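You operate a simulated robot arm through the tools that you are given. There is no shell and no other tool.

You run a simulated robot arm. Do the job below in one go: nothing can be reset, and whatever is moved stays where it is left.

TASK
Press tube 8 down in the mixer cup till its pellet is mixed in.
Fine: switch at touch, never at on; tube back where it was, switch off. Set down upright: what you pick out.

It is judged by the outcome, as a careful person would: the job done as asked, and still so three seconds after it is handed in. It fails if anything else is knocked over, pushed out of place, dropped, spilled or broken.

THE ROBOT
A 7-joint arm with a two-finger parallel gripper, fixed in place. Base frame: the origin is on the floor under the middle of its stand, x ahead of it, y to its left, z up; the work surface is at about z = 0.74. Units: m, rad, N and s.
With the tool pointing down near the work surface it reaches from about 0.2 to 0.68 m from the base axis. Its first joint turns from -1.152 to 1.152 rad. Payload 2.4 kg.
Tool frame: the origin (TCP) lies between the finger pads and is the grasp point; the fingertips stand 0.03 m ahead of it; z points along the fingers, y is the line along which they close. The gripper opens to 0.094 m. The fingers are 0.028 m wide and 0.01 m thick; the gripper's body (0.05 by 0.096 m) begins 0.055 m behind the TCP.
Orientation is that of the tool frame in the base frame, as a unit quaternion [w, x, y, z]. With the fingers straight down and closing along the base's y, the tool's x points along the base's -x, its y along +y and its z along -z.

THE INTERFACE
- The arm moves only by the tool send_rows. Its argument "rows" is text: rows parted by semicolons, each of 7 numbers parted by spaces: the shift along the base's x, y, z in units of 250 mm (1.0 is 250 mm), then the turn, a rotation vector about the base's x, y, z in units of 60 degrees (1.0 is 60 degrees), then the gripper command, from -1 (fully open) to 1 (shut), values between in proportion. In form: dx dy dz wx wy wz jaw; .... A call has 1 to 20 rows; each row is the pose to reach, as a shift and turn from the pose commanded when the call began. A call with a number of a shift or a turn outside -1 to 1 is refused whole. A row lasts 0.2 s, in which the tool goes at most 0.05 m and 0.15 rad; a call with a longer step from one row to the next is refused whole, and so is a gripper value outside its range. A pose out of reach is approached as far as the arm can. The call stops where the force on the tool passes 40 N (or 10 N more than at its start, if that is more) or the arm is blocked; 0.2 s more then pass. The fingers move at their own pace (about 0.153 m/s each) and stop on an object; they squeeze with about 39 N. The grip force told is the motor's: it shows also when the fingers shut on nothing. Time passes only in rows, and 0.2 s behind the last, so rows that repeat a pose let the fingers close. The reply holds the time, the measured pose of the TCP, the force on the tool along the base axes, the opening and the grip force, in the units named above and with some noise, with the torque about the TCP (base axes, N m) and any sound that the robot's microphone picked up.
- Cameras (640 x 400 px; columns grow to the right, rows downward): "scene" is fixed at [0.0286, 0.4628, 1.4576]; the picture's right is [-0.85, -0.52, 0.00], its down [-0.23, 0.37, -0.90] and it looks along [0.47, -0.77, -0.44] (base axes); focal length 358 px, centre (320, 200). "wrist" rides on the gripper at [0.076, 0.014, -0.103] in the tool frame; the picture's right is [-0.18, 0.98, 0.00], its down [-0.75, -0.14, -0.64] and it looks along [-0.63, -0.12, 0.77] (tool axes); focal length 243 px, centre (320, 200). There is no depth. A picture from a camera that has moved, and an enlarged one, comes with that camera's place and axes in the base frame and with its lens.
- grab_frame(camera): a new picture of that camera. It takes no simulated time.
- close_up(camera, box): a new picture of the part [left, top, right, bottom] of that camera's present view, enlarged. It takes no simulated time.
- finish_job(): hands the job in; it is judged then, once.

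Nothing tells you positions but the pictures and the camera data. Unless the task says otherwise, let go and move clear before handing in.

The tools are called after "Request:" by a JSON object that holds its "fn" and its "kwargs". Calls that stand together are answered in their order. send_rows: Moves the arm, as the interface text tells. Its arguments: {"type":"object","properties":{"rows":{"type":"string"}},"required":["rows"]} The other tools are called the same way: grab_frame (camera) takes a picture; close_up (camera, box) takes an enlarged picture of a part of a camera's view; finish_job () hands the job in.

At the start:

```text
t: 0.0
eef_pos: [0.3921, -0.1204, 1.3131]
ee_rot: [0.001, 0.0, 1.0, 0.0]
ft_force: [-0.8, -0.7, 0.4]
ft_torque: [-0.02, -0.01, -0.02]
grip_width: 0.0941
finger_force: 0.0
```

scene: 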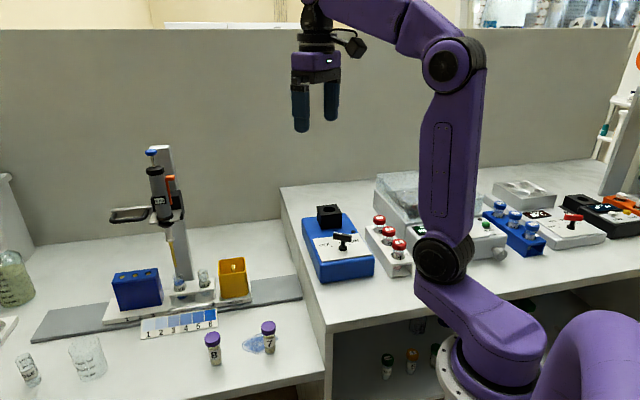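
wrist: 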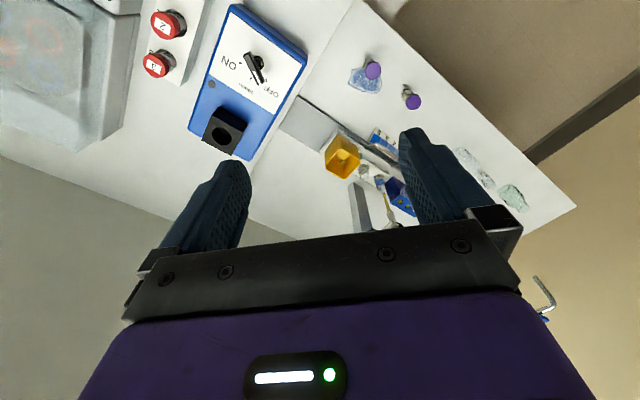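

I see a bench with several mixers, some tubes (purple caps labelled 8 and 7 on the left), and racks. I'll look closer before moving.

Request:
{"fn": "close_up", "kwargs": {"camera": "scene", "box": [280, 180, 420, 300]}}

Request:
{"fn": "close_up", "kwargs": {"camera": "scene", "box": [180, 300, 320, 390]}}

Request:
{"fn": "close_up", "kwargs": {"camera": "scene", "box": [470, 160, 640, 270]}}

Request:
{"fn": "close_up", "kwargs": {"camera": "wrist", "box": [120, 0, 340, 170]}}

Request:
{"fn": "close_up", "kwargs": {"camera": "wrist", "box": [320, 30, 480, 130]}}

```text
3.33 times, centred on (350, 240) of scene
camera zoom: at [0.0286, 0.4628, 1.4576], right [-0.85, -0.52, 0.0], down [-0.23, 0.37, -0.9], along [0.47, -0.77, -0.44], focal length 1195 px, centre (220, 67)
```

zoom: 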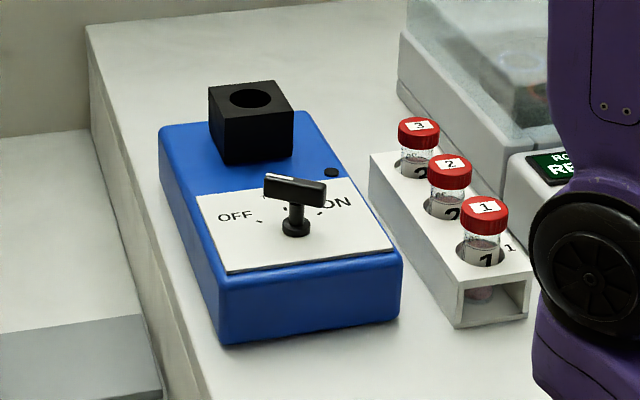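

```text
4.44 times, centred on (250, 345) of scene
camera zoom: at [0.0286, 0.4628, 1.4576], right [-0.85, -0.52, 0.0], down [-0.23, 0.37, -0.9], along [0.47, -0.77, -0.44], focal length 1593 px, centre (631, -444)
```

zoom: 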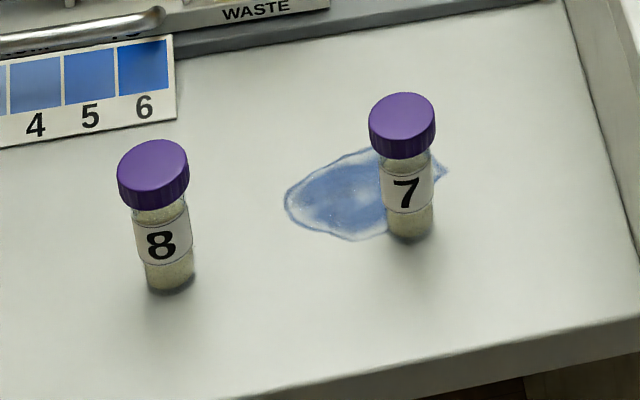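

```text
3.64 times, centred on (555, 215) of scene
camera zoom: at [0.0286, 0.4628, 1.4576], right [-0.85, -0.52, 0.0], down [-0.23, 0.37, -0.9], along [0.47, -0.77, -0.44], focal length 1303 px, centre (-534, 146)
```

zoom: 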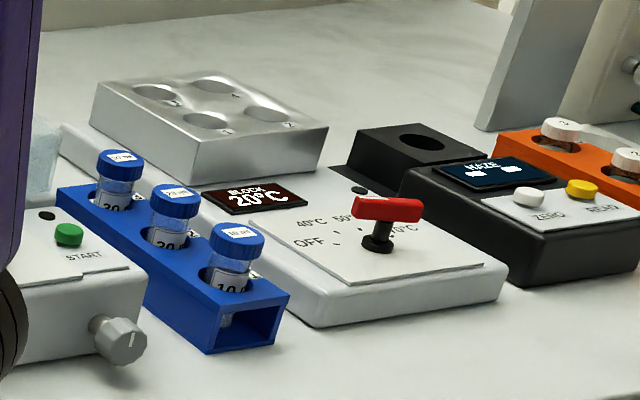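

```text
2.35 times, centred on (230, 85) of wrist
camera zoom: at [0.317, -0.1055, 1.4162], right [0.19, 0.98, 0.0], down [0.75, -0.14, 0.64], along [0.63, -0.12, -0.77], focal length 571 px, centre (532, 471)
```

zoom: 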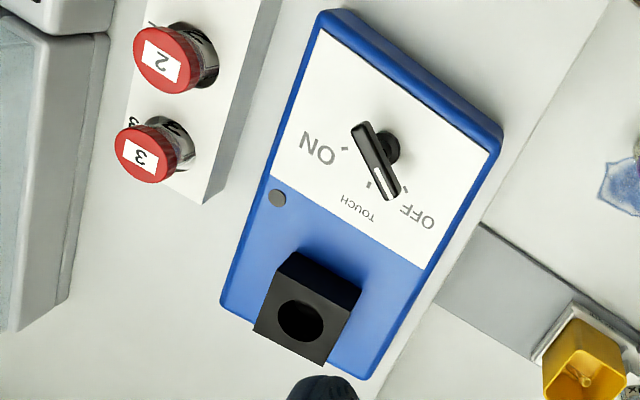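

```text
4.00 times, centred on (400, 80) of wrist
camera zoom: at [0.317, -0.1055, 1.4162], right [0.19, 0.98, 0.0], down [0.75, -0.14, 0.64], along [0.63, -0.12, -0.77], focal length 970 px, centre (0, 680)
```

zoom: 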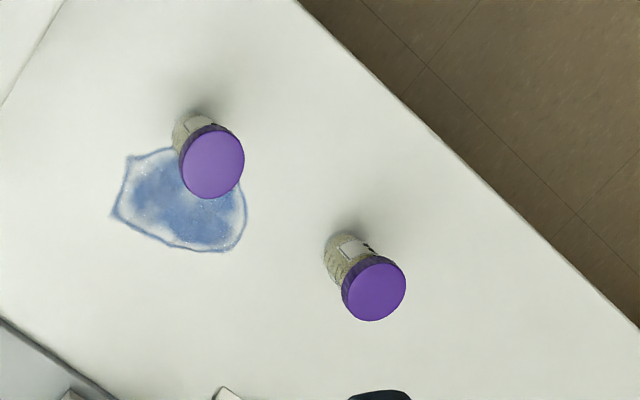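

The mixer (blue, black cup) is on the raised bench. I take its knob to be near (0.384, -0.227, 0.978), pointing at OFF, and its cup near (0.48, -0.325, 0.984). Tube 8 stands near (0.552, 0.080), with its cap top at about z 0.816. Next I'll move above the knob for a closer look.

Request:
{"fn": "send_rows", "kwargs": {"rows": "-0.005 -0.071 -0.129 0 0 0 -1; -0.011 -0.143 -0.257 0 0 0 -1; -0.016 -0.214 -0.386 0 0 0 -1; -0.021 -0.285 -0.515 0 0 0 -1; -0.027 -0.357 -0.643 0 0 0 -1; -0.032 -0.428 -0.772 0 0 0 -1; -0.032 -0.428 -0.772 0 0 0 -1"}}

Request:
{"fn": "grab_frame", "kwargs": {"camera": "wrist"}}

Request:
{"fn": "grab_frame", "kwargs": {"camera": "scene"}}

```text
t: 1.6
eef_pos: [0.3827, -0.2266, 1.1213]
ee_rot: [0.0, 0.001, 1.0, 0.0]
ft_force: [-0.6, 0.1, -0.8]
ft_torque: [0.01, 0.0, -0.02]
grip_width: 0.0938
finger_force: 0.0
```

```text
taken
camera wrist: at [0.3079, -0.2126, 1.2231], right [0.19, 0.98, 0.0], down [0.75, -0.14, 0.64], along [0.63, -0.12, -0.77], focal length 243 px, centre (320, 200)
```

wrist: 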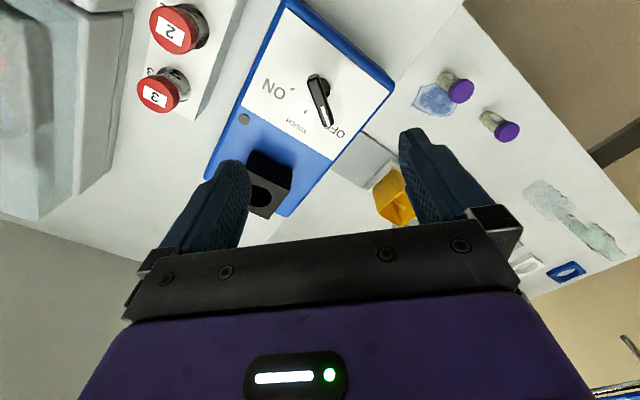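

```text
taken
```

scene: 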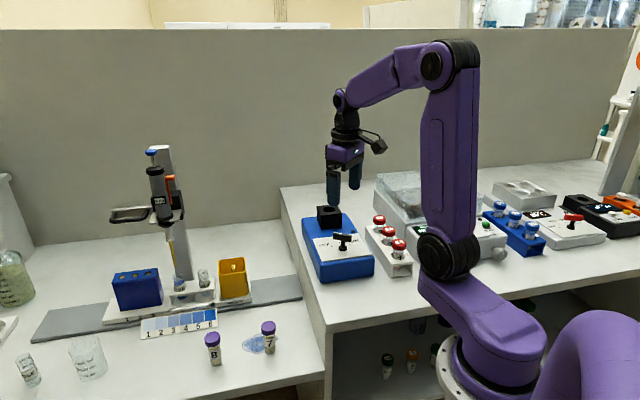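

The gripper is above the knob, which is visible between the fingers and close to the OFF mark. I'll zoom in to measure its angle and centre.

Request:
{"fn": "close_up", "kwargs": {"camera": "wrist", "box": [240, 50, 400, 150]}}

Request:
{"fn": "close_up", "kwargs": {"camera": "scene", "box": [300, 195, 390, 285]}}

```text
4.00 times, centred on (320, 100) of wrist
camera zoom: at [0.3079, -0.2126, 1.2231], right [0.19, 0.98, 0.0], down [0.75, -0.14, 0.64], along [0.63, -0.12, -0.77], focal length 970 px, centre (320, 600)
```

zoom: 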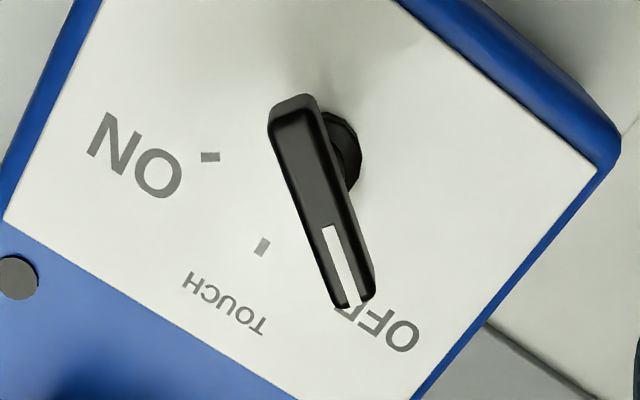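

```text
4.44 times, centred on (345, 240) of scene
camera zoom: at [0.0286, 0.4628, 1.4576], right [-0.85, -0.52, 0.0], down [-0.23, 0.37, -0.9], along [0.47, -0.77, -0.44], focal length 1593 px, centre (209, 22)
```

zoom: 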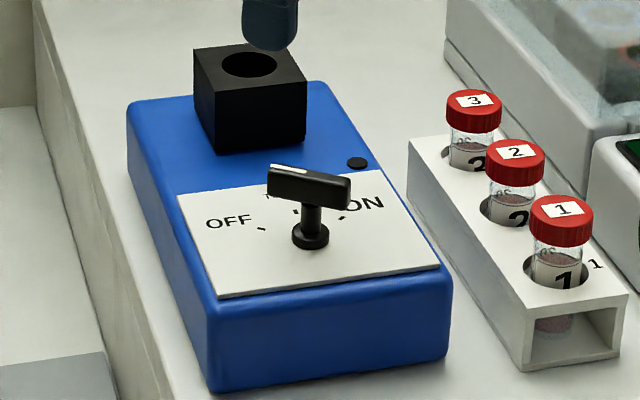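

The knob bar's top is at about (0.3835, -0.2264, 0.981), turned about 6.6° from the x axis (OFF). TOUCH is at about -44° and ON at about -98°. I'll lower open fingers around the bar, aligned to it, and check before closing.

Request:
{"fn": "send_rows", "kwargs": {"rows": "0.003 0 -0.1 0 0 0.11 -1; 0.003 0 -0.22 0 0 0.11 -1; 0.003 0 -0.34 0 0 0.11 -1; 0.003 0 -0.46 0 0 0.11 -0.5; 0.003 0 -0.52 0 0 0.11 0; 0.003 0 -0.565 0 0 0.11 0.4; 0.003 0 -0.565 0 0 0.11 0.4"}}

Request:
{"fn": "close_up", "kwargs": {"camera": "wrist", "box": [240, 100, 400, 220]}}

Request:
{"fn": "close_up", "kwargs": {"camera": "scene", "box": [300, 195, 390, 285]}}

```text
t: 3.2
eef_pos: [0.3838, -0.2272, 0.9797]
ee_rot: [0.001, -0.057, 0.998, 0.0]
ft_force: [0.6, 0.8, 1.1]
ft_torque: [-0.01, 0.03, 0.01]
grip_width: 0.0283
finger_force: 0.0
```

```text
3.33 times, centred on (320, 160) of wrist
camera zoom: at [0.3085, -0.2216, 1.0822], right [0.07, 1.0, 0.0], down [0.76, -0.05, 0.64], along [0.64, -0.04, -0.77], focal length 809 px, centre (320, 333)
```

zoom: 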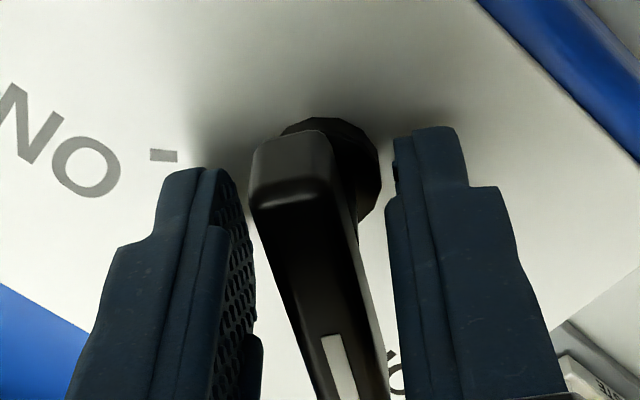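

```text
4.44 times, centred on (345, 240) of scene
camera zoom: at [0.0286, 0.4628, 1.4576], right [-0.85, -0.52, 0.0], down [-0.23, 0.37, -0.9], along [0.47, -0.77, -0.44], focal length 1593 px, centre (209, 22)
```

zoom: 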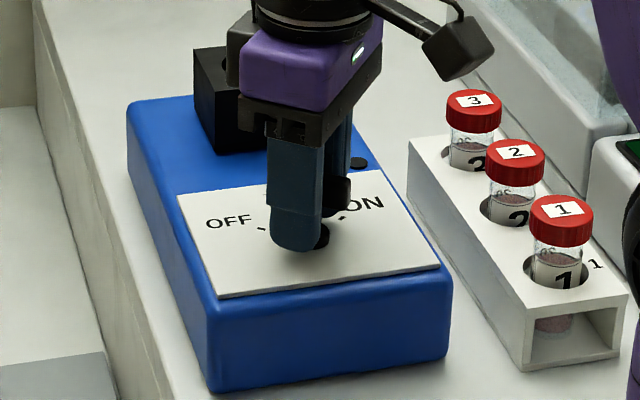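

The bar sits between the fingers and looks well centred. I'll close on it now and check the forces before turning.

Request:
{"fn": "send_rows", "kwargs": {"rows": "0 0 0 0 0 0 0.6; 0 0 0 0 0 0 0.8; 0 0 0 0 0 0 1; 0 0 0 0 0 0 1"}}

Request:
{"fn": "close_up", "kwargs": {"camera": "wrist", "box": [240, 100, 400, 220]}}

```text
t: 4.2
eef_pos: [0.3835, -0.226, 0.9799]
ee_rot: [0.0, -0.057, 0.998, 0.001]
ft_force: [0.3, 9.9, -2.0]
ft_torque: [0.3, -0.03, -0.05]
grip_width: 0.0211
finger_force: 44.9
```

```text
3.33 times, centred on (320, 160) of wrist
camera zoom: at [0.3086, -0.2208, 1.0823], right [0.07, 1.0, 0.0], down [0.76, -0.06, 0.64], along [0.64, -0.04, -0.77], focal length 809 px, centre (320, 333)
```

zoom: 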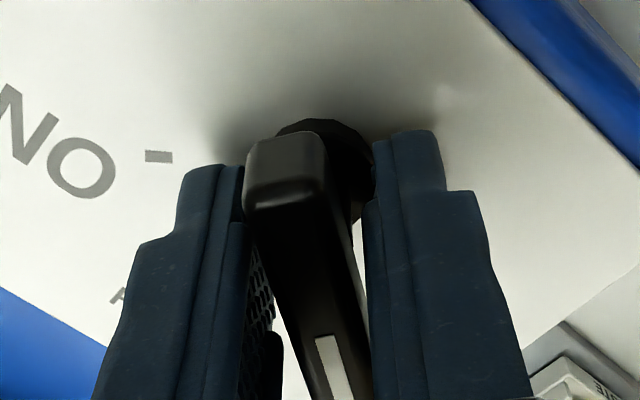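

The grip reads 0.021 m, which is wider than the bar. The fingertips are probably catching the collar at the foot of the stem, with a slight sideways offset. I'll open, rise about 8 mm, shift slightly in +y and close again.

Request:
{"fn": "send_rows", "kwargs": {"rows": "0 0 0 0 0 0 0.4; 0 0 0 0 0 0 0.4; 0 0.004 0.034 0 0 0 0.4; 0 0.004 0.034 0 0 0 0.4"}}

Request:
{"fn": "close_up", "kwargs": {"camera": "wrist", "box": [240, 90, 400, 210]}}

```text
t: 5.2
eef_pos: [0.3846, -0.2262, 0.9877]
ee_rot: [0.001, -0.056, 0.998, 0.001]
ft_force: [-0.5, 0.4, 1.1]
ft_torque: [-0.02, 0.01, -0.01]
grip_width: 0.0281
finger_force: 0.0
```

```text
3.33 times, centred on (320, 150) of wrist
camera zoom: at [0.3084, -0.2206, 1.0908], right [0.07, 1.0, 0.0], down [0.76, -0.05, 0.64], along [0.64, -0.04, -0.77], focal length 809 px, centre (320, 367)
```

zoom: 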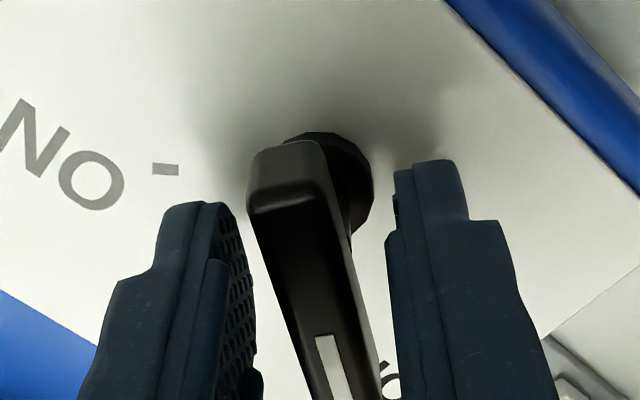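

The bar is centred and about 12 mm wide. I'll close on it again at this height.

Request:
{"fn": "send_rows", "kwargs": {"rows": "0 0 0 0 0 0.02 0.6; 0 0 0 0 0 0.03 0.8; 0 0 0 0 0 0.03 1; 0 0 0 0 0 0.03 1"}}

Request:
{"fn": "close_up", "kwargs": {"camera": "wrist", "box": [240, 90, 400, 210]}}

Request:
{"fn": "close_up", "kwargs": {"camera": "scene", "box": [300, 195, 390, 285]}}

```text
t: 6.2
eef_pos: [0.3845, -0.2256, 0.9873]
ee_rot: [0.001, -0.074, 0.997, 0.0]
ft_force: [0.3, -1.8, 5.6]
ft_torque: [-0.11, 0.46, 0.05]
grip_width: 0.0162
finger_force: 44.7
```

```text
3.33 times, centred on (320, 150) of wrist
camera zoom: at [0.3084, -0.2229, 1.0907], right [0.04, 1.0, 0.0], down [0.76, -0.03, 0.64], along [0.64, -0.03, -0.77], focal length 809 px, centre (320, 367)
```

zoom: 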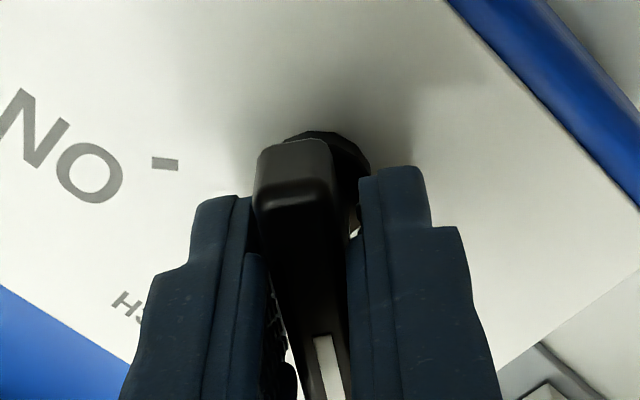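

```text
4.44 times, centred on (345, 240) of scene
camera zoom: at [0.0285, 0.4628, 1.4576], right [-0.85, -0.52, 0.0], down [-0.23, 0.37, -0.9], along [0.47, -0.77, -0.44], focal length 1593 px, centre (209, 22)
```

zoom: 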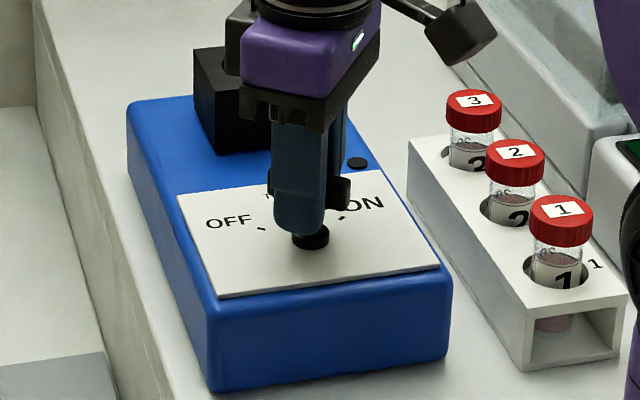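

The grip is now 16 mm with low side force, so it's holding the bar itself. I'll turn the switch slowly, about 52° clockwise from OFF toward TOUCH, which stays well short of ON.

Request:
{"fn": "send_rows", "kwargs": {"rows": "0 0 0 0 0 -0.1 1; 0 0 0 0 0 -0.21 1; 0 0 0 0 0 -0.32 1; 0 0 0 0 0 -0.43 1; 0 0 0 0 0 -0.54 1; 0 0 0 0 0 -0.65 1; 0 0 0 0 0 -0.76 1; 0 0 0 0 0 -0.86 1; 0 0 0 0 0 -0.86 1"}}

Request:
{"fn": "close_up", "kwargs": {"camera": "wrist", "box": [200, 50, 440, 210]}}

Request:
{"fn": "close_up", "kwargs": {"camera": "scene", "box": [300, 195, 390, 285]}}

```text
t: 8.2
eef_pos: [0.3843, -0.2285, 0.9875]
ee_rot: [0.002, 0.37, 0.929, -0.001]
ft_force: [-8.4, -24.6, -6.7]
ft_torque: [-0.9, -0.92, -0.06]
grip_width: 0.0164
finger_force: 44.8
```

```text
2.50 times, centred on (320, 130) of wrist
camera zoom: at [0.3398, -0.165, 1.0907], right [0.81, 0.59, 0.0], down [0.45, -0.62, 0.64], along [0.38, -0.52, -0.77], focal length 606 px, centre (320, 375)
```

zoom: 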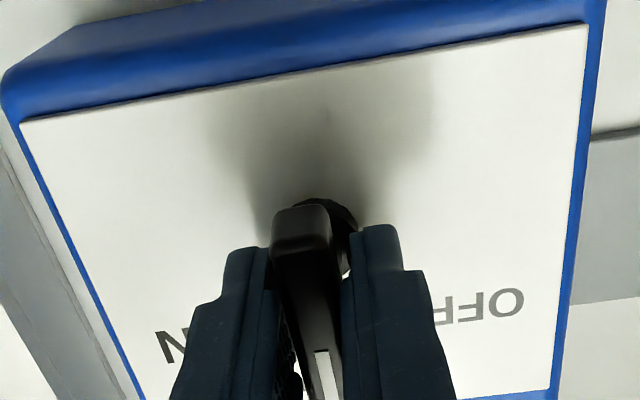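

```text
4.44 times, centred on (345, 240) of scene
camera zoom: at [0.0284, 0.462, 1.4578], right [-0.85, -0.52, 0.0], down [-0.23, 0.37, -0.9], along [0.47, -0.77, -0.44], focal length 1593 px, centre (209, 22)
```

zoom: 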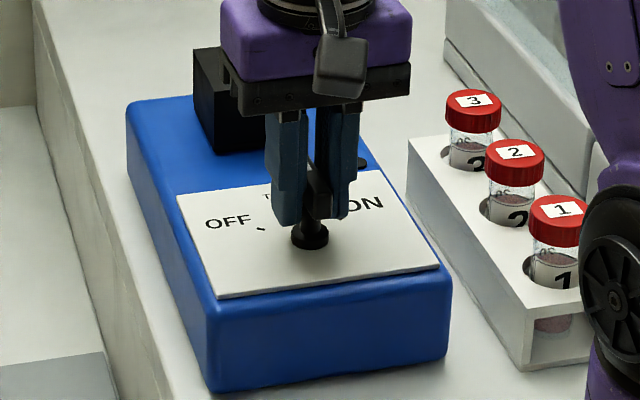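

The switch followed the turn, and the tool yaw is now about -43°. There is some side load from an off-centre grip, and the mixer hasn't moved. I'll open, rise and check where the pointer stands.

Request:
{"fn": "send_rows", "kwargs": {"rows": "0 0 0 0 0 0 0.2; 0 0 0 0 0 0 -0.2; 0 0 0.1 0 0 0 -0.2; 0 0 0.3 0 0 0 -0.5; 0 0 0.5 0 0 0 -1; 0 0 0.5 0 0 0 -1"}}

Request:
{"fn": "close_up", "kwargs": {"camera": "wrist", "box": [220, 30, 420, 155]}}

Request:
{"fn": "close_up", "kwargs": {"camera": "scene", "box": [300, 195, 390, 285]}}

```text
t: 9.6
eef_pos: [0.3844, -0.2268, 1.1131]
ee_rot: [0.0, 0.369, 0.929, -0.001]
ft_force: [0.0, -1.1, -0.3]
ft_torque: [-0.01, 0.0, 0.02]
grip_width: 0.0941
finger_force: 0.0
```

```text
3.20 times, centred on (320, 92) of wrist
camera zoom: at [0.3401, -0.1637, 1.2164], right [0.81, 0.59, 0.0], down [0.45, -0.62, 0.64], along [0.38, -0.52, -0.77], focal length 776 px, centre (320, 544)
```

zoom: 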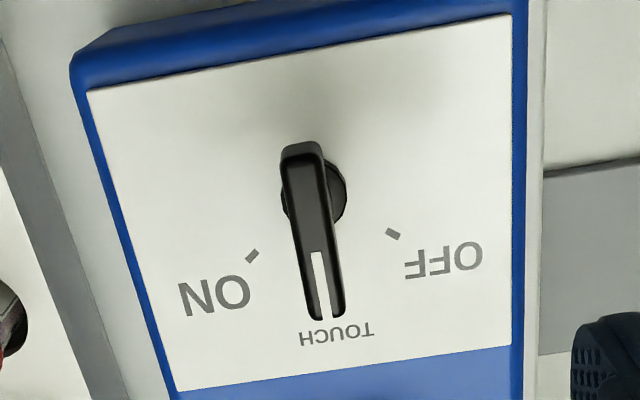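

```text
4.44 times, centred on (345, 240) of scene
camera zoom: at [0.0286, 0.4628, 1.4576], right [-0.85, -0.52, 0.0], down [-0.23, 0.37, -0.9], along [0.47, -0.77, -0.44], focal length 1593 px, centre (209, 22)
```

zoom: 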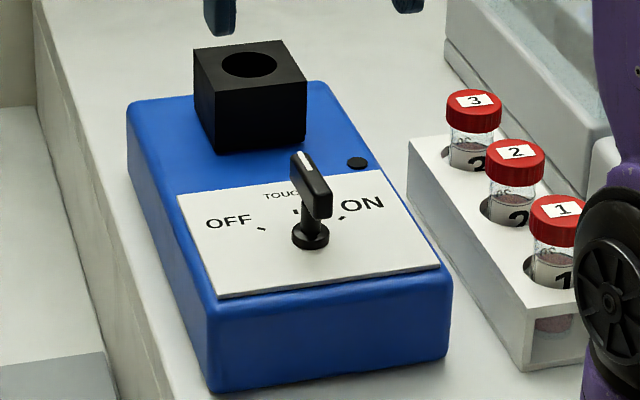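

The pointer is squarely at TOUCH (about -45°), and the mixer and rack haven't moved. Next I'll carry the open gripper over to tube 8 at a safe height, keeping this yaw.

Request:
{"fn": "send_rows", "kwargs": {"rows": "0.08 0.15 0 0 0 0 -1; 0.16 0.3 0 0 0 0 -1; 0.24 0.45 0 0 0 0 -1; 0.32 0.6 0 0 0 0 -1; 0.4 0.75 0 0 0 0 -1"}}

Request:
{"fn": "send_rows", "kwargs": {"rows": "0.07 0.12 -0.08 0 0 0 -1; 0.14 0.24 -0.17 0 0 0 -1; 0.21 0.36 -0.26 0 0 0 -1; 0.272 0.478 -0.36 0 0 0 -1; 0.272 0.478 -0.36 0 0 0 -1"}}

Request:
{"fn": "grab_frame", "kwargs": {"camera": "wrist"}}

Request:
{"fn": "grab_frame", "kwargs": {"camera": "scene"}}

```text
t: 10.8
eef_pos: [0.4833, -0.0372, 1.1113]
ee_rot: [0.0, 0.369, 0.93, 0.0]
ft_force: [-0.5, 0.2, 0.1]
ft_torque: [0.01, 0.03, 0.01]
grip_width: 0.0941
finger_force: 0.1
```

```text
t: 12.0
eef_pos: [0.5505, 0.0808, 1.0229]
ee_rot: [0.001, 0.369, 0.929, -0.001]
ft_force: [-0.1, -0.1, 0.0]
ft_torque: [0.0, -0.02, -0.01]
grip_width: 0.094
finger_force: 0.1
```

```text
taken
camera wrist: at [0.5081, 0.1436, 1.1259], right [0.81, 0.59, 0.0], down [0.45, -0.62, 0.64], along [0.38, -0.52, -0.77], focal length 243 px, centre (320, 200)
```

wrist: 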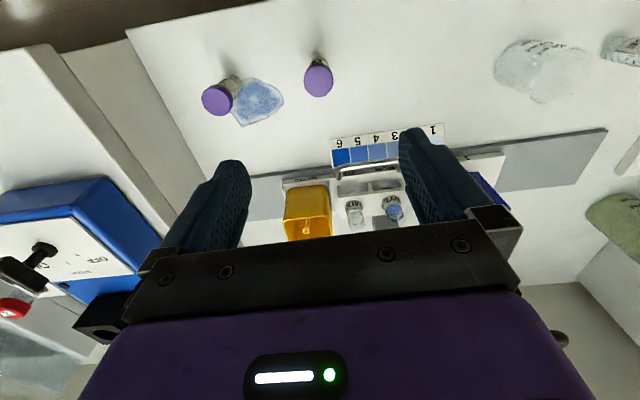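

```text
taken
```

scene: 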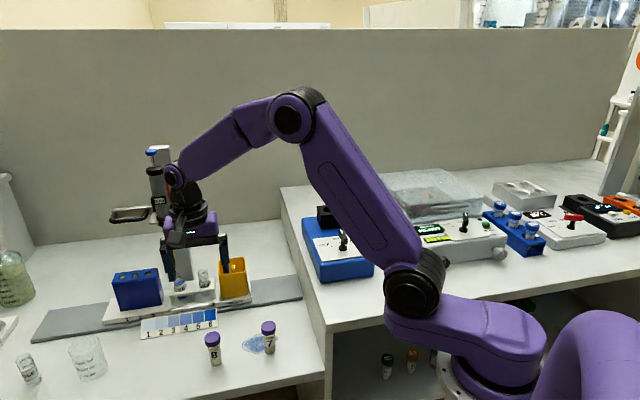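

The gripper is above tube 8, with clear space around it. I'll zoom in to fix its centre and look at the pellet.

Request:
{"fn": "close_up", "kwargs": {"camera": "wrist", "box": [270, 40, 370, 110]}}

Request:
{"fn": "close_up", "kwargs": {"camera": "scene", "box": [185, 315, 245, 375]}}

```text
5.71 times, centred on (320, 75) of wrist
camera zoom: at [0.5081, 0.1436, 1.1259], right [0.81, 0.59, 0.0], down [0.45, -0.62, 0.64], along [0.38, -0.52, -0.77], focal length 1386 px, centre (320, 914)
```

zoom: 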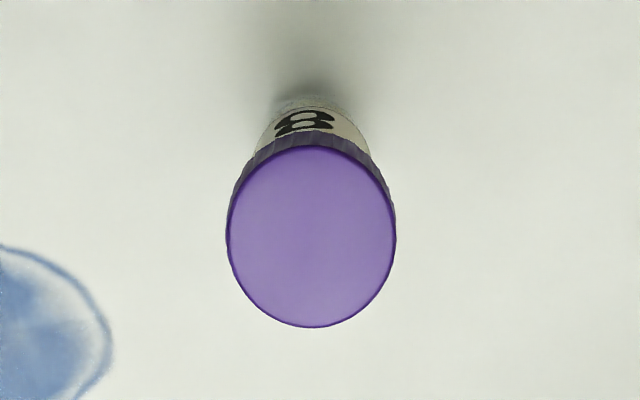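

```text
6.67 times, centred on (215, 345) of scene
camera zoom: at [0.0286, 0.4628, 1.4576], right [-0.85, -0.52, 0.0], down [-0.23, 0.37, -0.9], along [0.47, -0.77, -0.44], focal length 2389 px, centre (1020, -767)
```

zoom: 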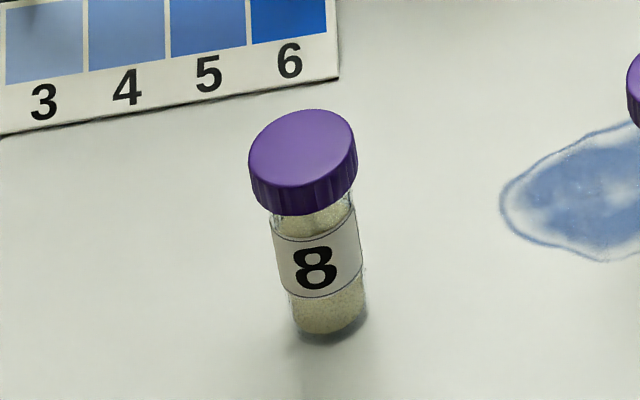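

Tube 8's axis is at (0.551, 0.081), with its cap top at z 0.815 and its cap about 37 mm across. I'll lower open fingers around the cap, keeping the tips high so they clear the mixer cup later.

Request:
{"fn": "send_rows", "kwargs": {"rows": "0.003 0.002 -0.15 0 0 0 -1; 0.003 0.002 -0.3 0 0 0 -1; 0.003 0.002 -0.45 0 0 0 -1; 0.003 0.002 -0.6 0 0 0 -1; 0.003 0.002 -0.74 0 0 0 -1; 0.003 0.002 -0.82 0 0 0 -0.4; 0.003 0.002 -0.82 0 0 0 -0.1; 0.003 0.002 -0.82 0 0 0 -0.1"}}

Request:
{"fn": "grab_frame", "kwargs": {"camera": "wrist"}}

Request:
{"fn": "close_up", "kwargs": {"camera": "scene", "box": [165, 285, 285, 385]}}

```text
t: 13.8
eef_pos: [0.5548, 0.08, 0.817]
ee_rot: [0.001, 0.369, 0.929, 0.0]
ft_force: [-1.0, -0.5, 0.0]
ft_torque: [0.03, 0.0, 0.02]
grip_width: 0.0514
finger_force: 0.0
```

```text
taken
camera wrist: at [0.5098, 0.1438, 0.9201], right [0.81, 0.59, 0.0], down [0.45, -0.62, 0.64], along [0.38, -0.52, -0.77], focal length 243 px, centre (320, 200)
```

wrist: 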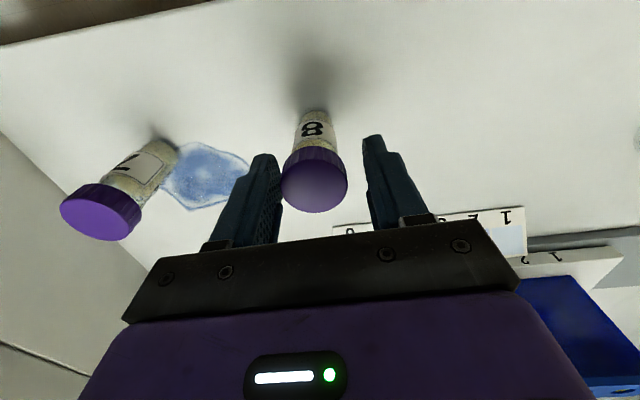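

```text
4.00 times, centred on (225, 335) of scene
camera zoom: at [0.0286, 0.4628, 1.4576], right [-0.85, -0.52, 0.0], down [-0.23, 0.37, -0.9], along [0.47, -0.77, -0.44], focal length 1434 px, centre (700, -340)
```

zoom: 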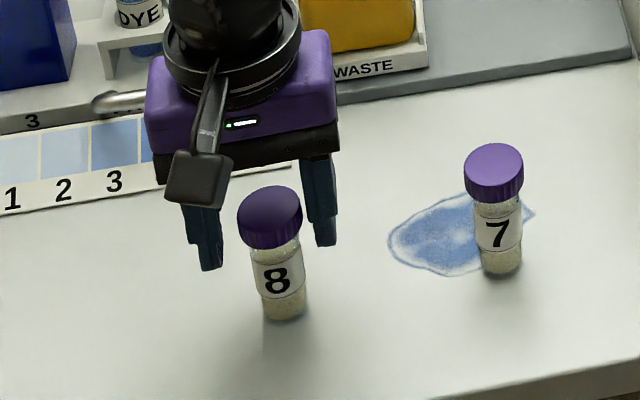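

The cap is between the fingers but slightly toward the left one. I'll zoom in and correct before closing.

Request:
{"fn": "close_up", "kwargs": {"camera": "wrist", "box": [240, 110, 420, 230]}}

```text
3.33 times, centred on (330, 170) of wrist
camera zoom: at [0.5098, 0.1438, 0.9201], right [0.81, 0.59, 0.0], down [0.45, -0.62, 0.64], along [0.38, -0.52, -0.77], focal length 809 px, centre (287, 300)
```

zoom: 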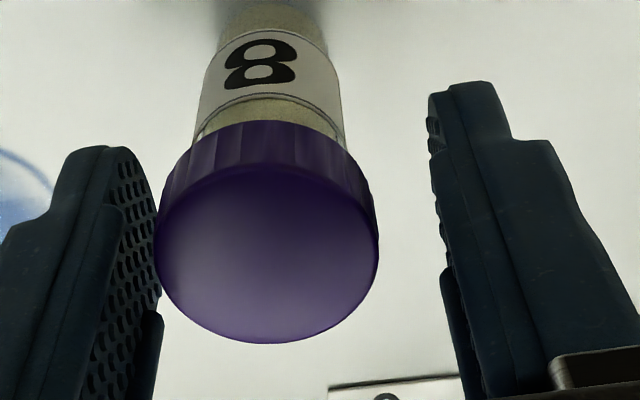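

The cap is about 3.3 mm off along the closing axis. I'll shift the open gripper by that amount, then close gently.

Request:
{"fn": "send_rows", "kwargs": {"rows": "-0.009 -0.0096 0 0 0 0 -0.1; -0.009 -0.0096 0 0 0 0 -0.1"}}

Request:
{"fn": "close_up", "kwargs": {"camera": "wrist", "box": [240, 110, 420, 230]}}

```text
t: 14.4
eef_pos: [0.5522, 0.0791, 0.817]
ee_rot: [0.001, 0.369, 0.929, -0.001]
ft_force: [0.7, 0.2, -0.2]
ft_torque: [0.0, 0.02, 0.01]
grip_width: 0.0521
finger_force: 0.0
```

```text
3.33 times, centred on (330, 170) of wrist
camera zoom: at [0.5071, 0.1418, 0.9204], right [0.81, 0.59, 0.0], down [0.45, -0.62, 0.64], along [0.38, -0.52, -0.77], focal length 809 px, centre (287, 300)
```

zoom: 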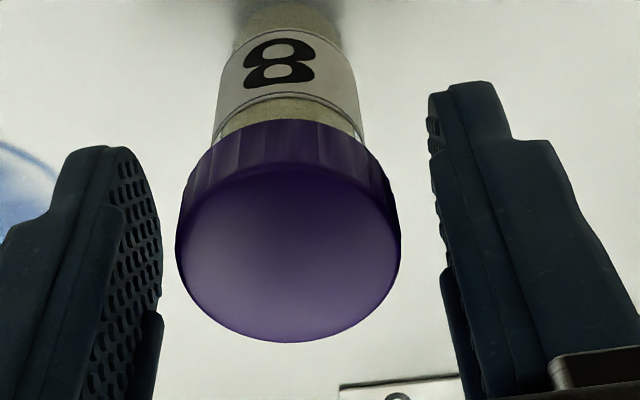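

The cap is now centred between the fingers. I'll close on it.

Request:
{"fn": "send_rows", "kwargs": {"rows": "0 0 0 0 0 0 0.1; 0 0 0 0 0 0 0.2; 0 0 0 0 0 0 0.3; 0 0 0 0 0 0 0.6; 0 0 0 0 0 0 1; 0 0 0 0 0 0 1"}}

Request:
{"fn": "close_up", "kwargs": {"camera": "wrist", "box": [240, 110, 420, 230]}}

Request:
{"fn": "close_up", "kwargs": {"camera": "scene", "box": [165, 285, 285, 385]}}

```text
t: 15.8
eef_pos: [0.5515, 0.0796, 0.818]
ee_rot: [0.0, 0.369, 0.929, 0.0]
ft_force: [0.1, 1.1, 0.0]
ft_torque: [0.04, -0.03, -0.01]
grip_width: 0.0337
finger_force: 38.9
```

```text
3.33 times, centred on (330, 170) of wrist
camera zoom: at [0.5072, 0.142, 0.9204], right [0.81, 0.59, 0.0], down [0.45, -0.62, 0.64], along [0.38, -0.52, -0.77], focal length 809 px, centre (287, 300)
```

zoom: 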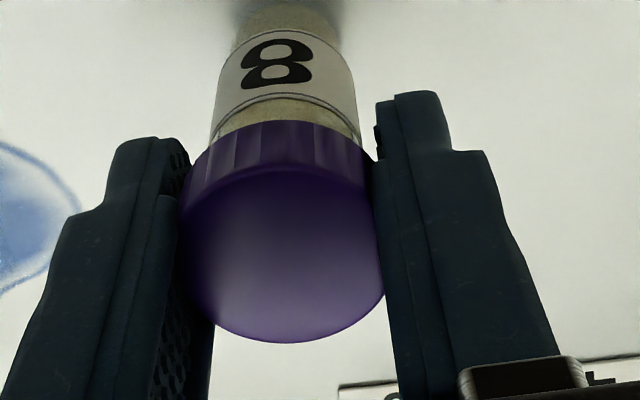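

```text
4.00 times, centred on (225, 335) of scene
camera zoom: at [0.0286, 0.4628, 1.4576], right [-0.85, -0.52, 0.0], down [-0.23, 0.37, -0.9], along [0.47, -0.77, -0.44], focal length 1434 px, centre (700, -340)
```

zoom: 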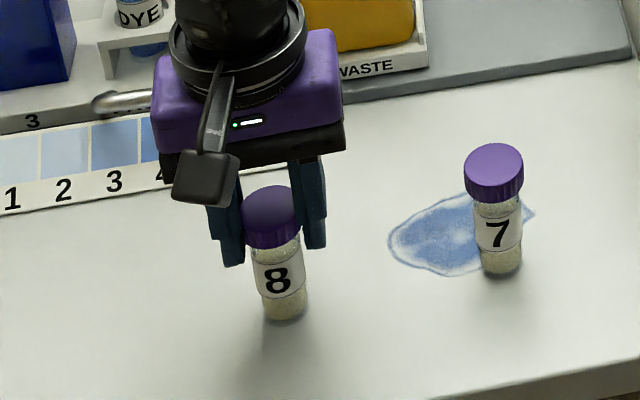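

Tube 8 is held firmly, with a grip of 33.7 mm on the cap. I'll lift it straight up.

Request:
{"fn": "send_rows", "kwargs": {"rows": "0 0 0.06 0 0 0 1; 0 0 0.16 0 0 0 1; 0 0 0.3 0 0 0 1; 0 0 0.46 0 0 0 1; 0 0 0.62 0 0 0 1; 0 0 0.78 0 0 0 1; 0 0 0.92 0 0 0 1; 0 0 1 0 0 0 1; 0 0 1 0 0 0 1"}}

Request:
{"fn": "close_up", "kwargs": {"camera": "scene", "box": [120, 160, 300, 390]}}

Request:
{"fn": "grab_frame", "kwargs": {"camera": "wrist"}}

```text
t: 17.8
eef_pos: [0.5515, 0.078, 1.0689]
ee_rot: [0.001, 0.369, 0.93, 0.001]
ft_force: [-1.1, -0.5, 0.0]
ft_torque: [-0.01, 0.02, -0.01]
grip_width: 0.0333
finger_force: 38.8
```

```text
1.74 times, centred on (210, 275) of scene
camera zoom: at [0.0286, 0.4628, 1.4576], right [-0.85, -0.52, 0.0], down [-0.23, 0.37, -0.9], along [0.47, -0.77, -0.44], focal length 623 px, centre (511, 70)
```

zoom: 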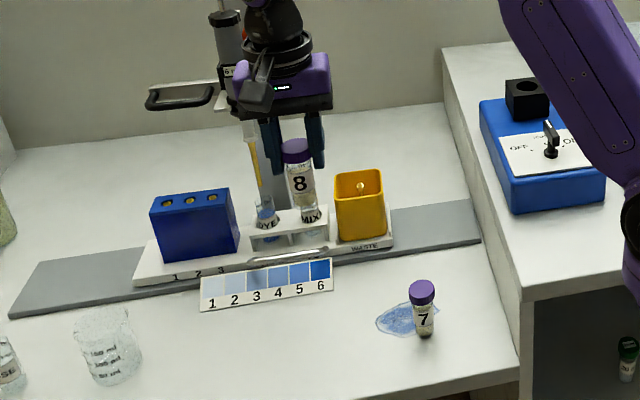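

```text
taken
camera wrist: at [0.5068, 0.1415, 1.1711], right [0.81, 0.59, 0.0], down [0.45, -0.62, 0.64], along [0.38, -0.52, -0.77], focal length 243 px, centre (320, 200)
```

wrist: 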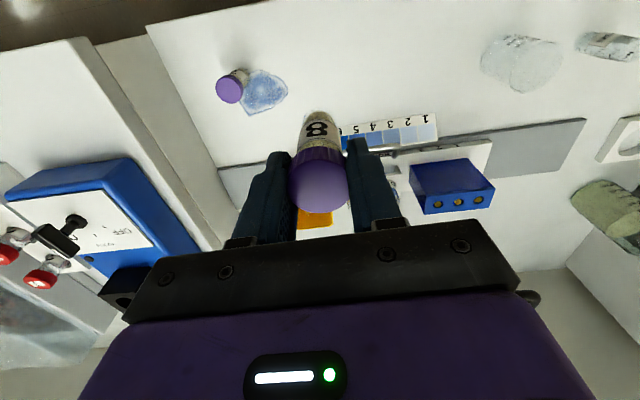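

Tube 8 is up and hanging straight. I'll move it across to the mixer cup at height, with the tube bottom about 9 cm above the cup.

Request:
{"fn": "send_rows", "kwargs": {"rows": "-0.02 -0.1 0.1 0 0 0 1; -0.045 -0.25 0.2 0 0 0 1; -0.07 -0.4 0.28 0 0 0 1; -0.095 -0.55 0.32 0 0 0 1; -0.12 -0.7 0.32 0 0 0 1; -0.14 -0.8 0.32 0 0 0 1"}}

Request:
{"fn": "send_rows", "kwargs": {"rows": "-0.025 -0.14 0 0 0 0 1; -0.05 -0.28 0 0 0 0 1; -0.075 -0.42 0 0 0 0 1; -0.1 -0.56 0 0 0 0 1; -0.125 -0.7 0 0 0 0 1; -0.145 -0.818 0 0 0 0 1; -0.145 -0.818 0 0 0 0 1"}}

Request:
{"fn": "grab_frame", "kwargs": {"camera": "wrist"}}

Request:
{"fn": "grab_frame", "kwargs": {"camera": "scene"}}

```text
t: 19.2
eef_pos: [0.5169, -0.1223, 1.1477]
ee_rot: [0.001, 0.369, 0.93, -0.001]
ft_force: [0.1, -1.1, -1.1]
ft_torque: [0.0, 0.03, -0.05]
grip_width: 0.0333
finger_force: 38.7
```

```text
t: 20.8
eef_pos: [0.4796, -0.3243, 1.1482]
ee_rot: [0.002, 0.369, 0.929, 0.0]
ft_force: [-1.1, 0.0, -0.4]
ft_torque: [-0.04, 0.01, 0.0]
grip_width: 0.033
finger_force: 39.4
```

```text
taken
camera wrist: at [0.4361, -0.2632, 1.2508], right [0.81, 0.59, 0.0], down [0.45, -0.62, 0.64], along [0.38, -0.52, -0.77], focal length 243 px, centre (320, 200)
```

wrist: 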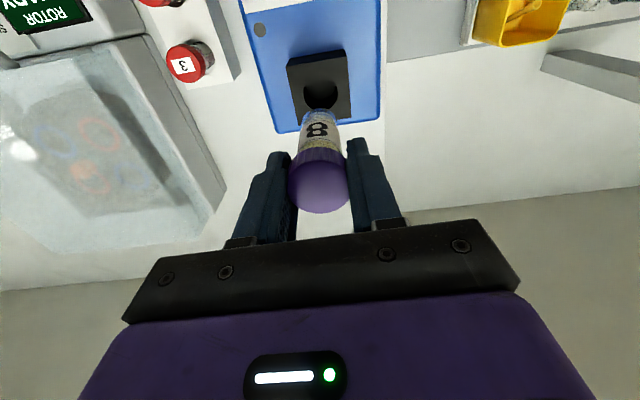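

```text
taken
```

scene: 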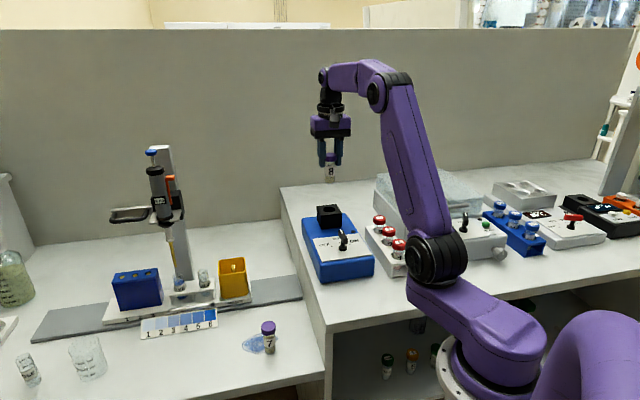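

The tube hangs almost over the cup hole. I'll zoom in on both views to line it up precisely.

Request:
{"fn": "close_up", "kwargs": {"camera": "wrist", "box": [270, 40, 370, 140]}}

Request:
{"fn": "close_up", "kwargs": {"camera": "scene", "box": [290, 120, 370, 240]}}

```text
4.00 times, centred on (320, 90) of wrist
camera zoom: at [0.4361, -0.2632, 1.2508], right [0.81, 0.59, 0.0], down [0.45, -0.62, 0.64], along [0.38, -0.52, -0.77], focal length 970 px, centre (320, 640)
```

zoom: 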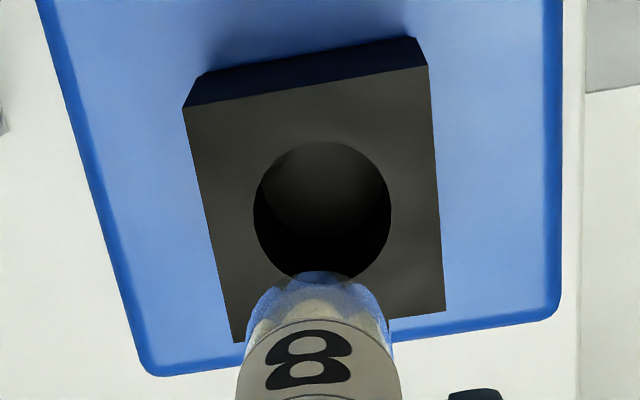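

```text
3.33 times, centred on (330, 180) of scene
camera zoom: at [0.0286, 0.4628, 1.4576], right [-0.85, -0.52, 0.0], down [-0.23, 0.37, -0.9], along [0.47, -0.77, -0.44], focal length 1195 px, centre (287, 267)
```

zoom: 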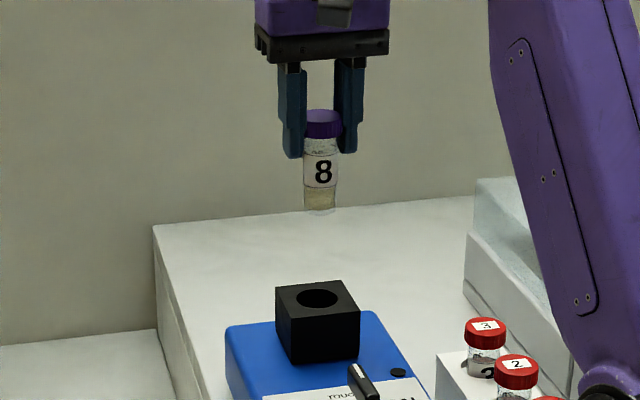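

Request:
{"fn": "close_up", "kwargs": {"camera": "scene", "box": [310, 150, 350, 180]}}

Request:
{"fn": "close_up", "kwargs": {"camera": "scene", "box": [310, 195, 350, 225]}}

```text
13.33 times, centred on (330, 165) of scene
camera zoom: at [0.0286, 0.4628, 1.4576], right [-0.85, -0.52, 0.0], down [-0.23, 0.37, -0.9], along [0.47, -0.77, -0.44], focal length 4779 px, centre (187, 667)
```

zoom: 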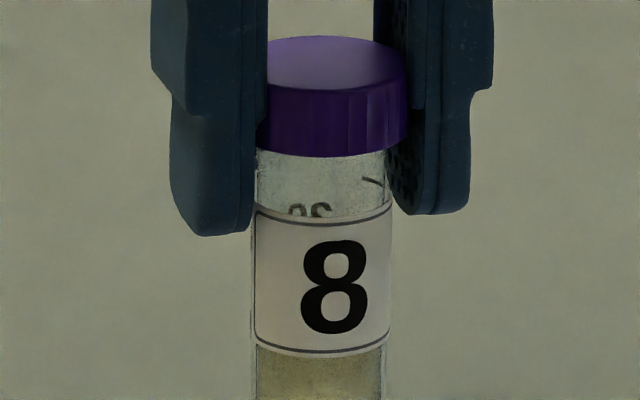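

```text
13.33 times, centred on (330, 210) of scene
camera zoom: at [0.0286, 0.4628, 1.4576], right [-0.85, -0.52, 0.0], down [-0.23, 0.37, -0.9], along [0.47, -0.77, -0.44], focal length 4779 px, centre (187, 67)
```

zoom: 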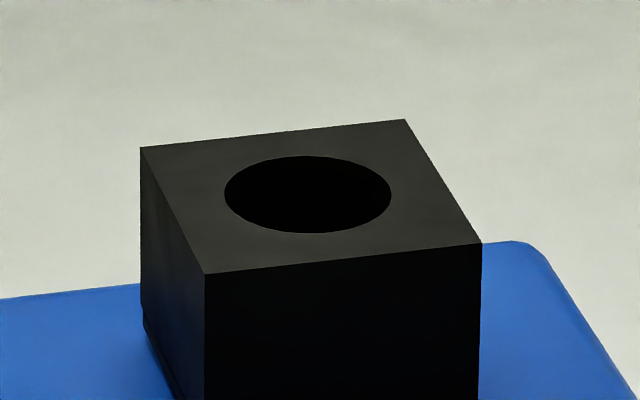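

The tube hangs vertically, and the hole centre is within about 1.2 mm of its axis, with 4 mm of clearance. I'll record how the contents look now, then nudge and lower to just above the cup.

Request:
{"fn": "close_up", "kwargs": {"camera": "scene", "box": [310, 160, 350, 190]}}

Request:
{"fn": "send_rows", "kwargs": {"rows": "0 0.005 -0.08 0 0 0 1; 0 0.005 -0.18 0 0 0 1; 0 0.005 -0.26 0 0 0 1; 0 0.005 -0.3 0 0 0 1; 0 0.005 -0.3 0 0 0 1"}}

Request:
{"fn": "close_up", "kwargs": {"camera": "scene", "box": [300, 160, 360, 220]}}

Request:
{"fn": "close_up", "kwargs": {"camera": "wrist", "box": [270, 60, 370, 160]}}

```text
13.33 times, centred on (330, 175) of scene
camera zoom: at [0.0286, 0.4628, 1.4576], right [-0.85, -0.52, 0.0], down [-0.23, 0.37, -0.9], along [0.47, -0.77, -0.44], focal length 4779 px, centre (187, 533)
```

zoom: 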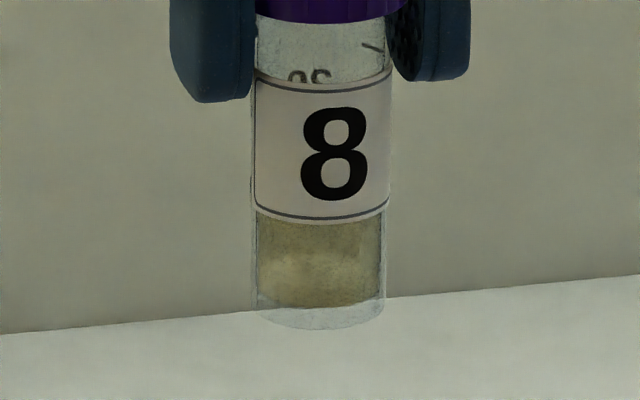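

```text
t: 22.0
eef_pos: [0.4798, -0.3223, 1.0733]
ee_rot: [0.001, 0.369, 0.93, 0.0]
ft_force: [-0.8, 0.4, 0.7]
ft_torque: [0.05, -0.03, 0.01]
grip_width: 0.0335
finger_force: 39.0
```

```text
6.67 times, centred on (330, 190) of scene
camera zoom: at [0.0286, 0.4628, 1.4576], right [-0.85, -0.52, 0.0], down [-0.23, 0.37, -0.9], along [0.47, -0.77, -0.44], focal length 2389 px, centre (253, 267)
```

zoom: 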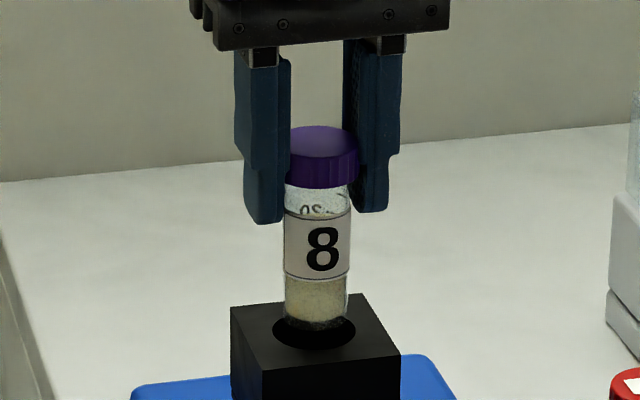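

```text
4.00 times, centred on (320, 110) of wrist
camera zoom: at [0.4357, -0.261, 1.1754], right [0.81, 0.59, 0.0], down [0.45, -0.62, 0.64], along [0.38, -0.52, -0.77], focal length 970 px, centre (320, 560)
```

zoom: 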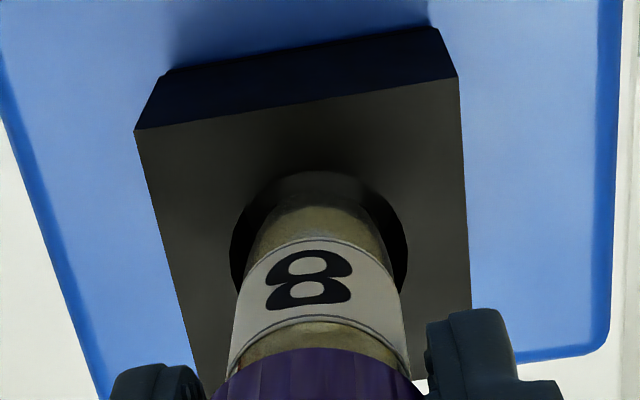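

The tube end is just above the hole. The wrist view shows the hole about 2 mm further forward, so I'll correct that and lower the tube into the mouth of the cup.

Request:
{"fn": "send_rows", "kwargs": {"rows": "0.004 -0.006 0 0 0 0 1; 0.004 -0.006 -0.03 0 0 0 1; 0.004 -0.006 -0.06 0 0 0 1; 0.004 -0.006 -0.09 0 0 0 1; 0.004 -0.006 -0.09 0 0 0 1"}}

Request:
{"fn": "close_up", "kwargs": {"camera": "scene", "box": [300, 160, 360, 220]}}

Request:
{"fn": "close_up", "kwargs": {"camera": "wrist", "box": [270, 60, 370, 160]}}

```text
t: 23.2
eef_pos: [0.4817, -0.3249, 1.0511]
ee_rot: [0.001, 0.369, 0.929, 0.0]
ft_force: [-0.4, -0.2, -0.7]
ft_torque: [-0.01, 0.0, -0.02]
grip_width: 0.0331
finger_force: 39.1
```

```text
6.67 times, centred on (330, 190) of scene
camera zoom: at [0.0286, 0.4628, 1.4576], right [-0.85, -0.52, 0.0], down [-0.23, 0.37, -0.9], along [0.47, -0.77, -0.44], focal length 2389 px, centre (253, 267)
```

zoom: 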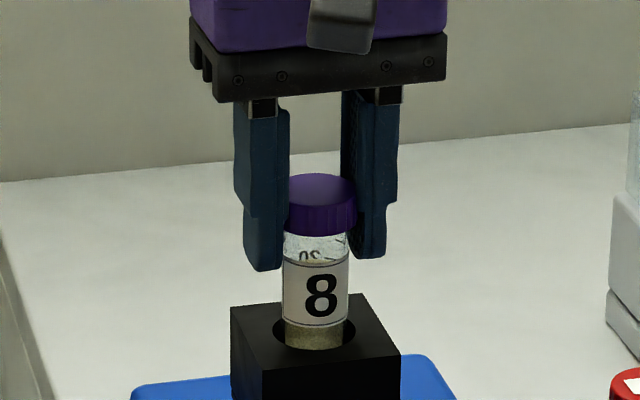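

```text
4.00 times, centred on (320, 110) of wrist
camera zoom: at [0.437, -0.2625, 1.153], right [0.81, 0.59, 0.0], down [0.45, -0.62, 0.64], along [0.38, -0.52, -0.77], focal length 970 px, centre (320, 560)
```

zoom: 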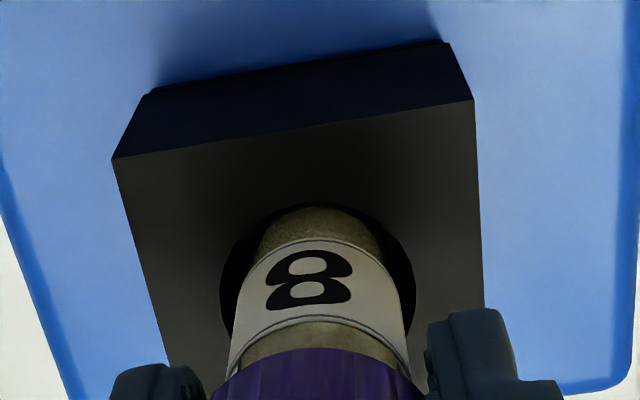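

The tube is about 10 mm into the cup, with no contact force and good clearance. I'll continue in small steps while watching the force.

Request:
{"fn": "send_rows", "kwargs": {"rows": "0 0 -0.01 0 0 0 1; 0 0 -0.02 0 0 0 1; 0 0 -0.03 0 0 0 1; 0 0 -0.04 0 0 0 1; 0 0 -0.04 0 0 0 1"}}

Request:
{"fn": "send_rows", "kwargs": {"rows": "0 0 -0.008 0 0 0 1; 0 0 -0.016 0 0 0 1; 0 0 -0.016 0 0 0 1"}}

```text
t: 24.4
eef_pos: [0.4812, -0.3257, 1.0403]
ee_rot: [0.001, 0.369, 0.93, -0.001]
ft_force: [-0.6, -0.5, -1.2]
ft_torque: [0.01, 0.01, -0.04]
grip_width: 0.0332
finger_force: 39.5
```

```text
t: 25.2
eef_pos: [0.4809, -0.3259, 1.0358]
ee_rot: [0.001, 0.369, 0.929, -0.001]
ft_force: [-0.3, -0.9, -0.6]
ft_torque: [0.02, 0.01, -0.05]
grip_width: 0.0335
finger_force: 38.5
```

There's still no contact, with the tube bottom near z 0.958. I'll keep going down 4 mm at a time.

Request:
{"fn": "send_rows", "kwargs": {"rows": "0 0 -0.006 0 0 0 1; 0 0 -0.012 0 0 0 1; 0 0 -0.012 0 0 0 1"}}

Request:
{"fn": "close_up", "kwargs": {"camera": "scene", "box": [300, 160, 360, 220]}}

```text
t: 26.0
eef_pos: [0.4801, -0.3244, 1.0338]
ee_rot: [0.002, 0.369, 0.929, -0.001]
ft_force: [1.1, 0.0, -1.0]
ft_torque: [-0.01, -0.01, -0.01]
grip_width: 0.0335
finger_force: 38.6
```

```text
6.67 times, centred on (330, 190) of scene
camera zoom: at [0.0286, 0.4628, 1.4576], right [-0.85, -0.52, 0.0], down [-0.23, 0.37, -0.9], along [0.47, -0.77, -0.44], focal length 2389 px, centre (253, 267)
```

zoom: 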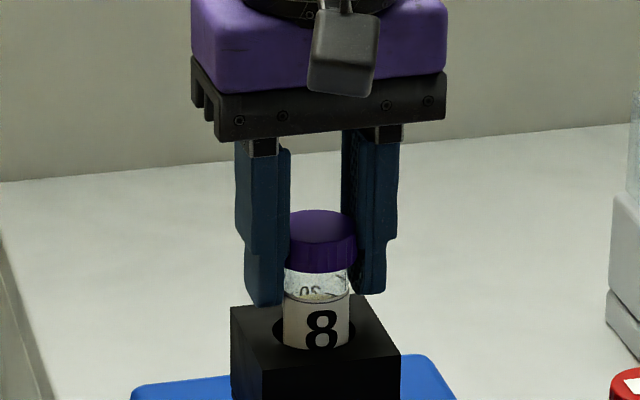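

Still free. I'll continue down in small steps.

Request:
{"fn": "send_rows", "kwargs": {"rows": "0 0 -0.006 0 0 0 1; 0 0 -0.012 0 0 0 1; 0 0 -0.012 0 0 0 1"}}

Request:
{"fn": "send_rows", "kwargs": {"rows": "0 0 -0.004 0 0 0 1; 0 0 -0.008 0 0 0 1; 0 0 -0.008 0 0 0 1"}}

```text
t: 26.8
eef_pos: [0.4811, -0.325, 1.0297]
ee_rot: [0.001, 0.369, 0.93, 0.0]
ft_force: [0.6, -0.3, -0.7]
ft_torque: [-0.03, 0.01, 0.01]
grip_width: 0.0334
finger_force: 39.1
```

```text
t: 27.6
eef_pos: [0.4801, -0.3248, 1.028]
ee_rot: [0.001, 0.369, 0.929, -0.001]
ft_force: [0.3, 0.2, -0.4]
ft_torque: [0.0, -0.01, 0.0]
grip_width: 0.0333
finger_force: 39.0
```

Tube bottom is near z 0.950, and the fingertips are still about 15 mm above the rim. I'll continue in 2 mm steps.

Request:
{"fn": "send_rows", "kwargs": {"rows": "0 0 -0.004 0 0 0 1; 0 0 -0.008 0 0 0 1; 0 0 -0.008 0 0 0 1"}}

Request:
{"fn": "send_rows", "kwargs": {"rows": "0 0 -0.004 0 0 0 1; 0 0 -0.008 0 0 0 1; 0 0 -0.008 0 0 0 1"}}

```text
t: 28.4
eef_pos: [0.4802, -0.3248, 1.0259]
ee_rot: [0.001, 0.369, 0.93, 0.0]
ft_force: [0.3, -0.4, -0.8]
ft_torque: [0.0, 0.03, 0.02]
grip_width: 0.0332
finger_force: 38.5
```

```text
t: 29.2
eef_pos: [0.4814, -0.3255, 1.0255]
ee_rot: [0.002, 0.369, 0.929, 0.0]
ft_force: [-2.5, 4.3, 19.8]
ft_torque: [0.27, 0.23, -0.02]
grip_width: 0.0334
finger_force: 39.1
```

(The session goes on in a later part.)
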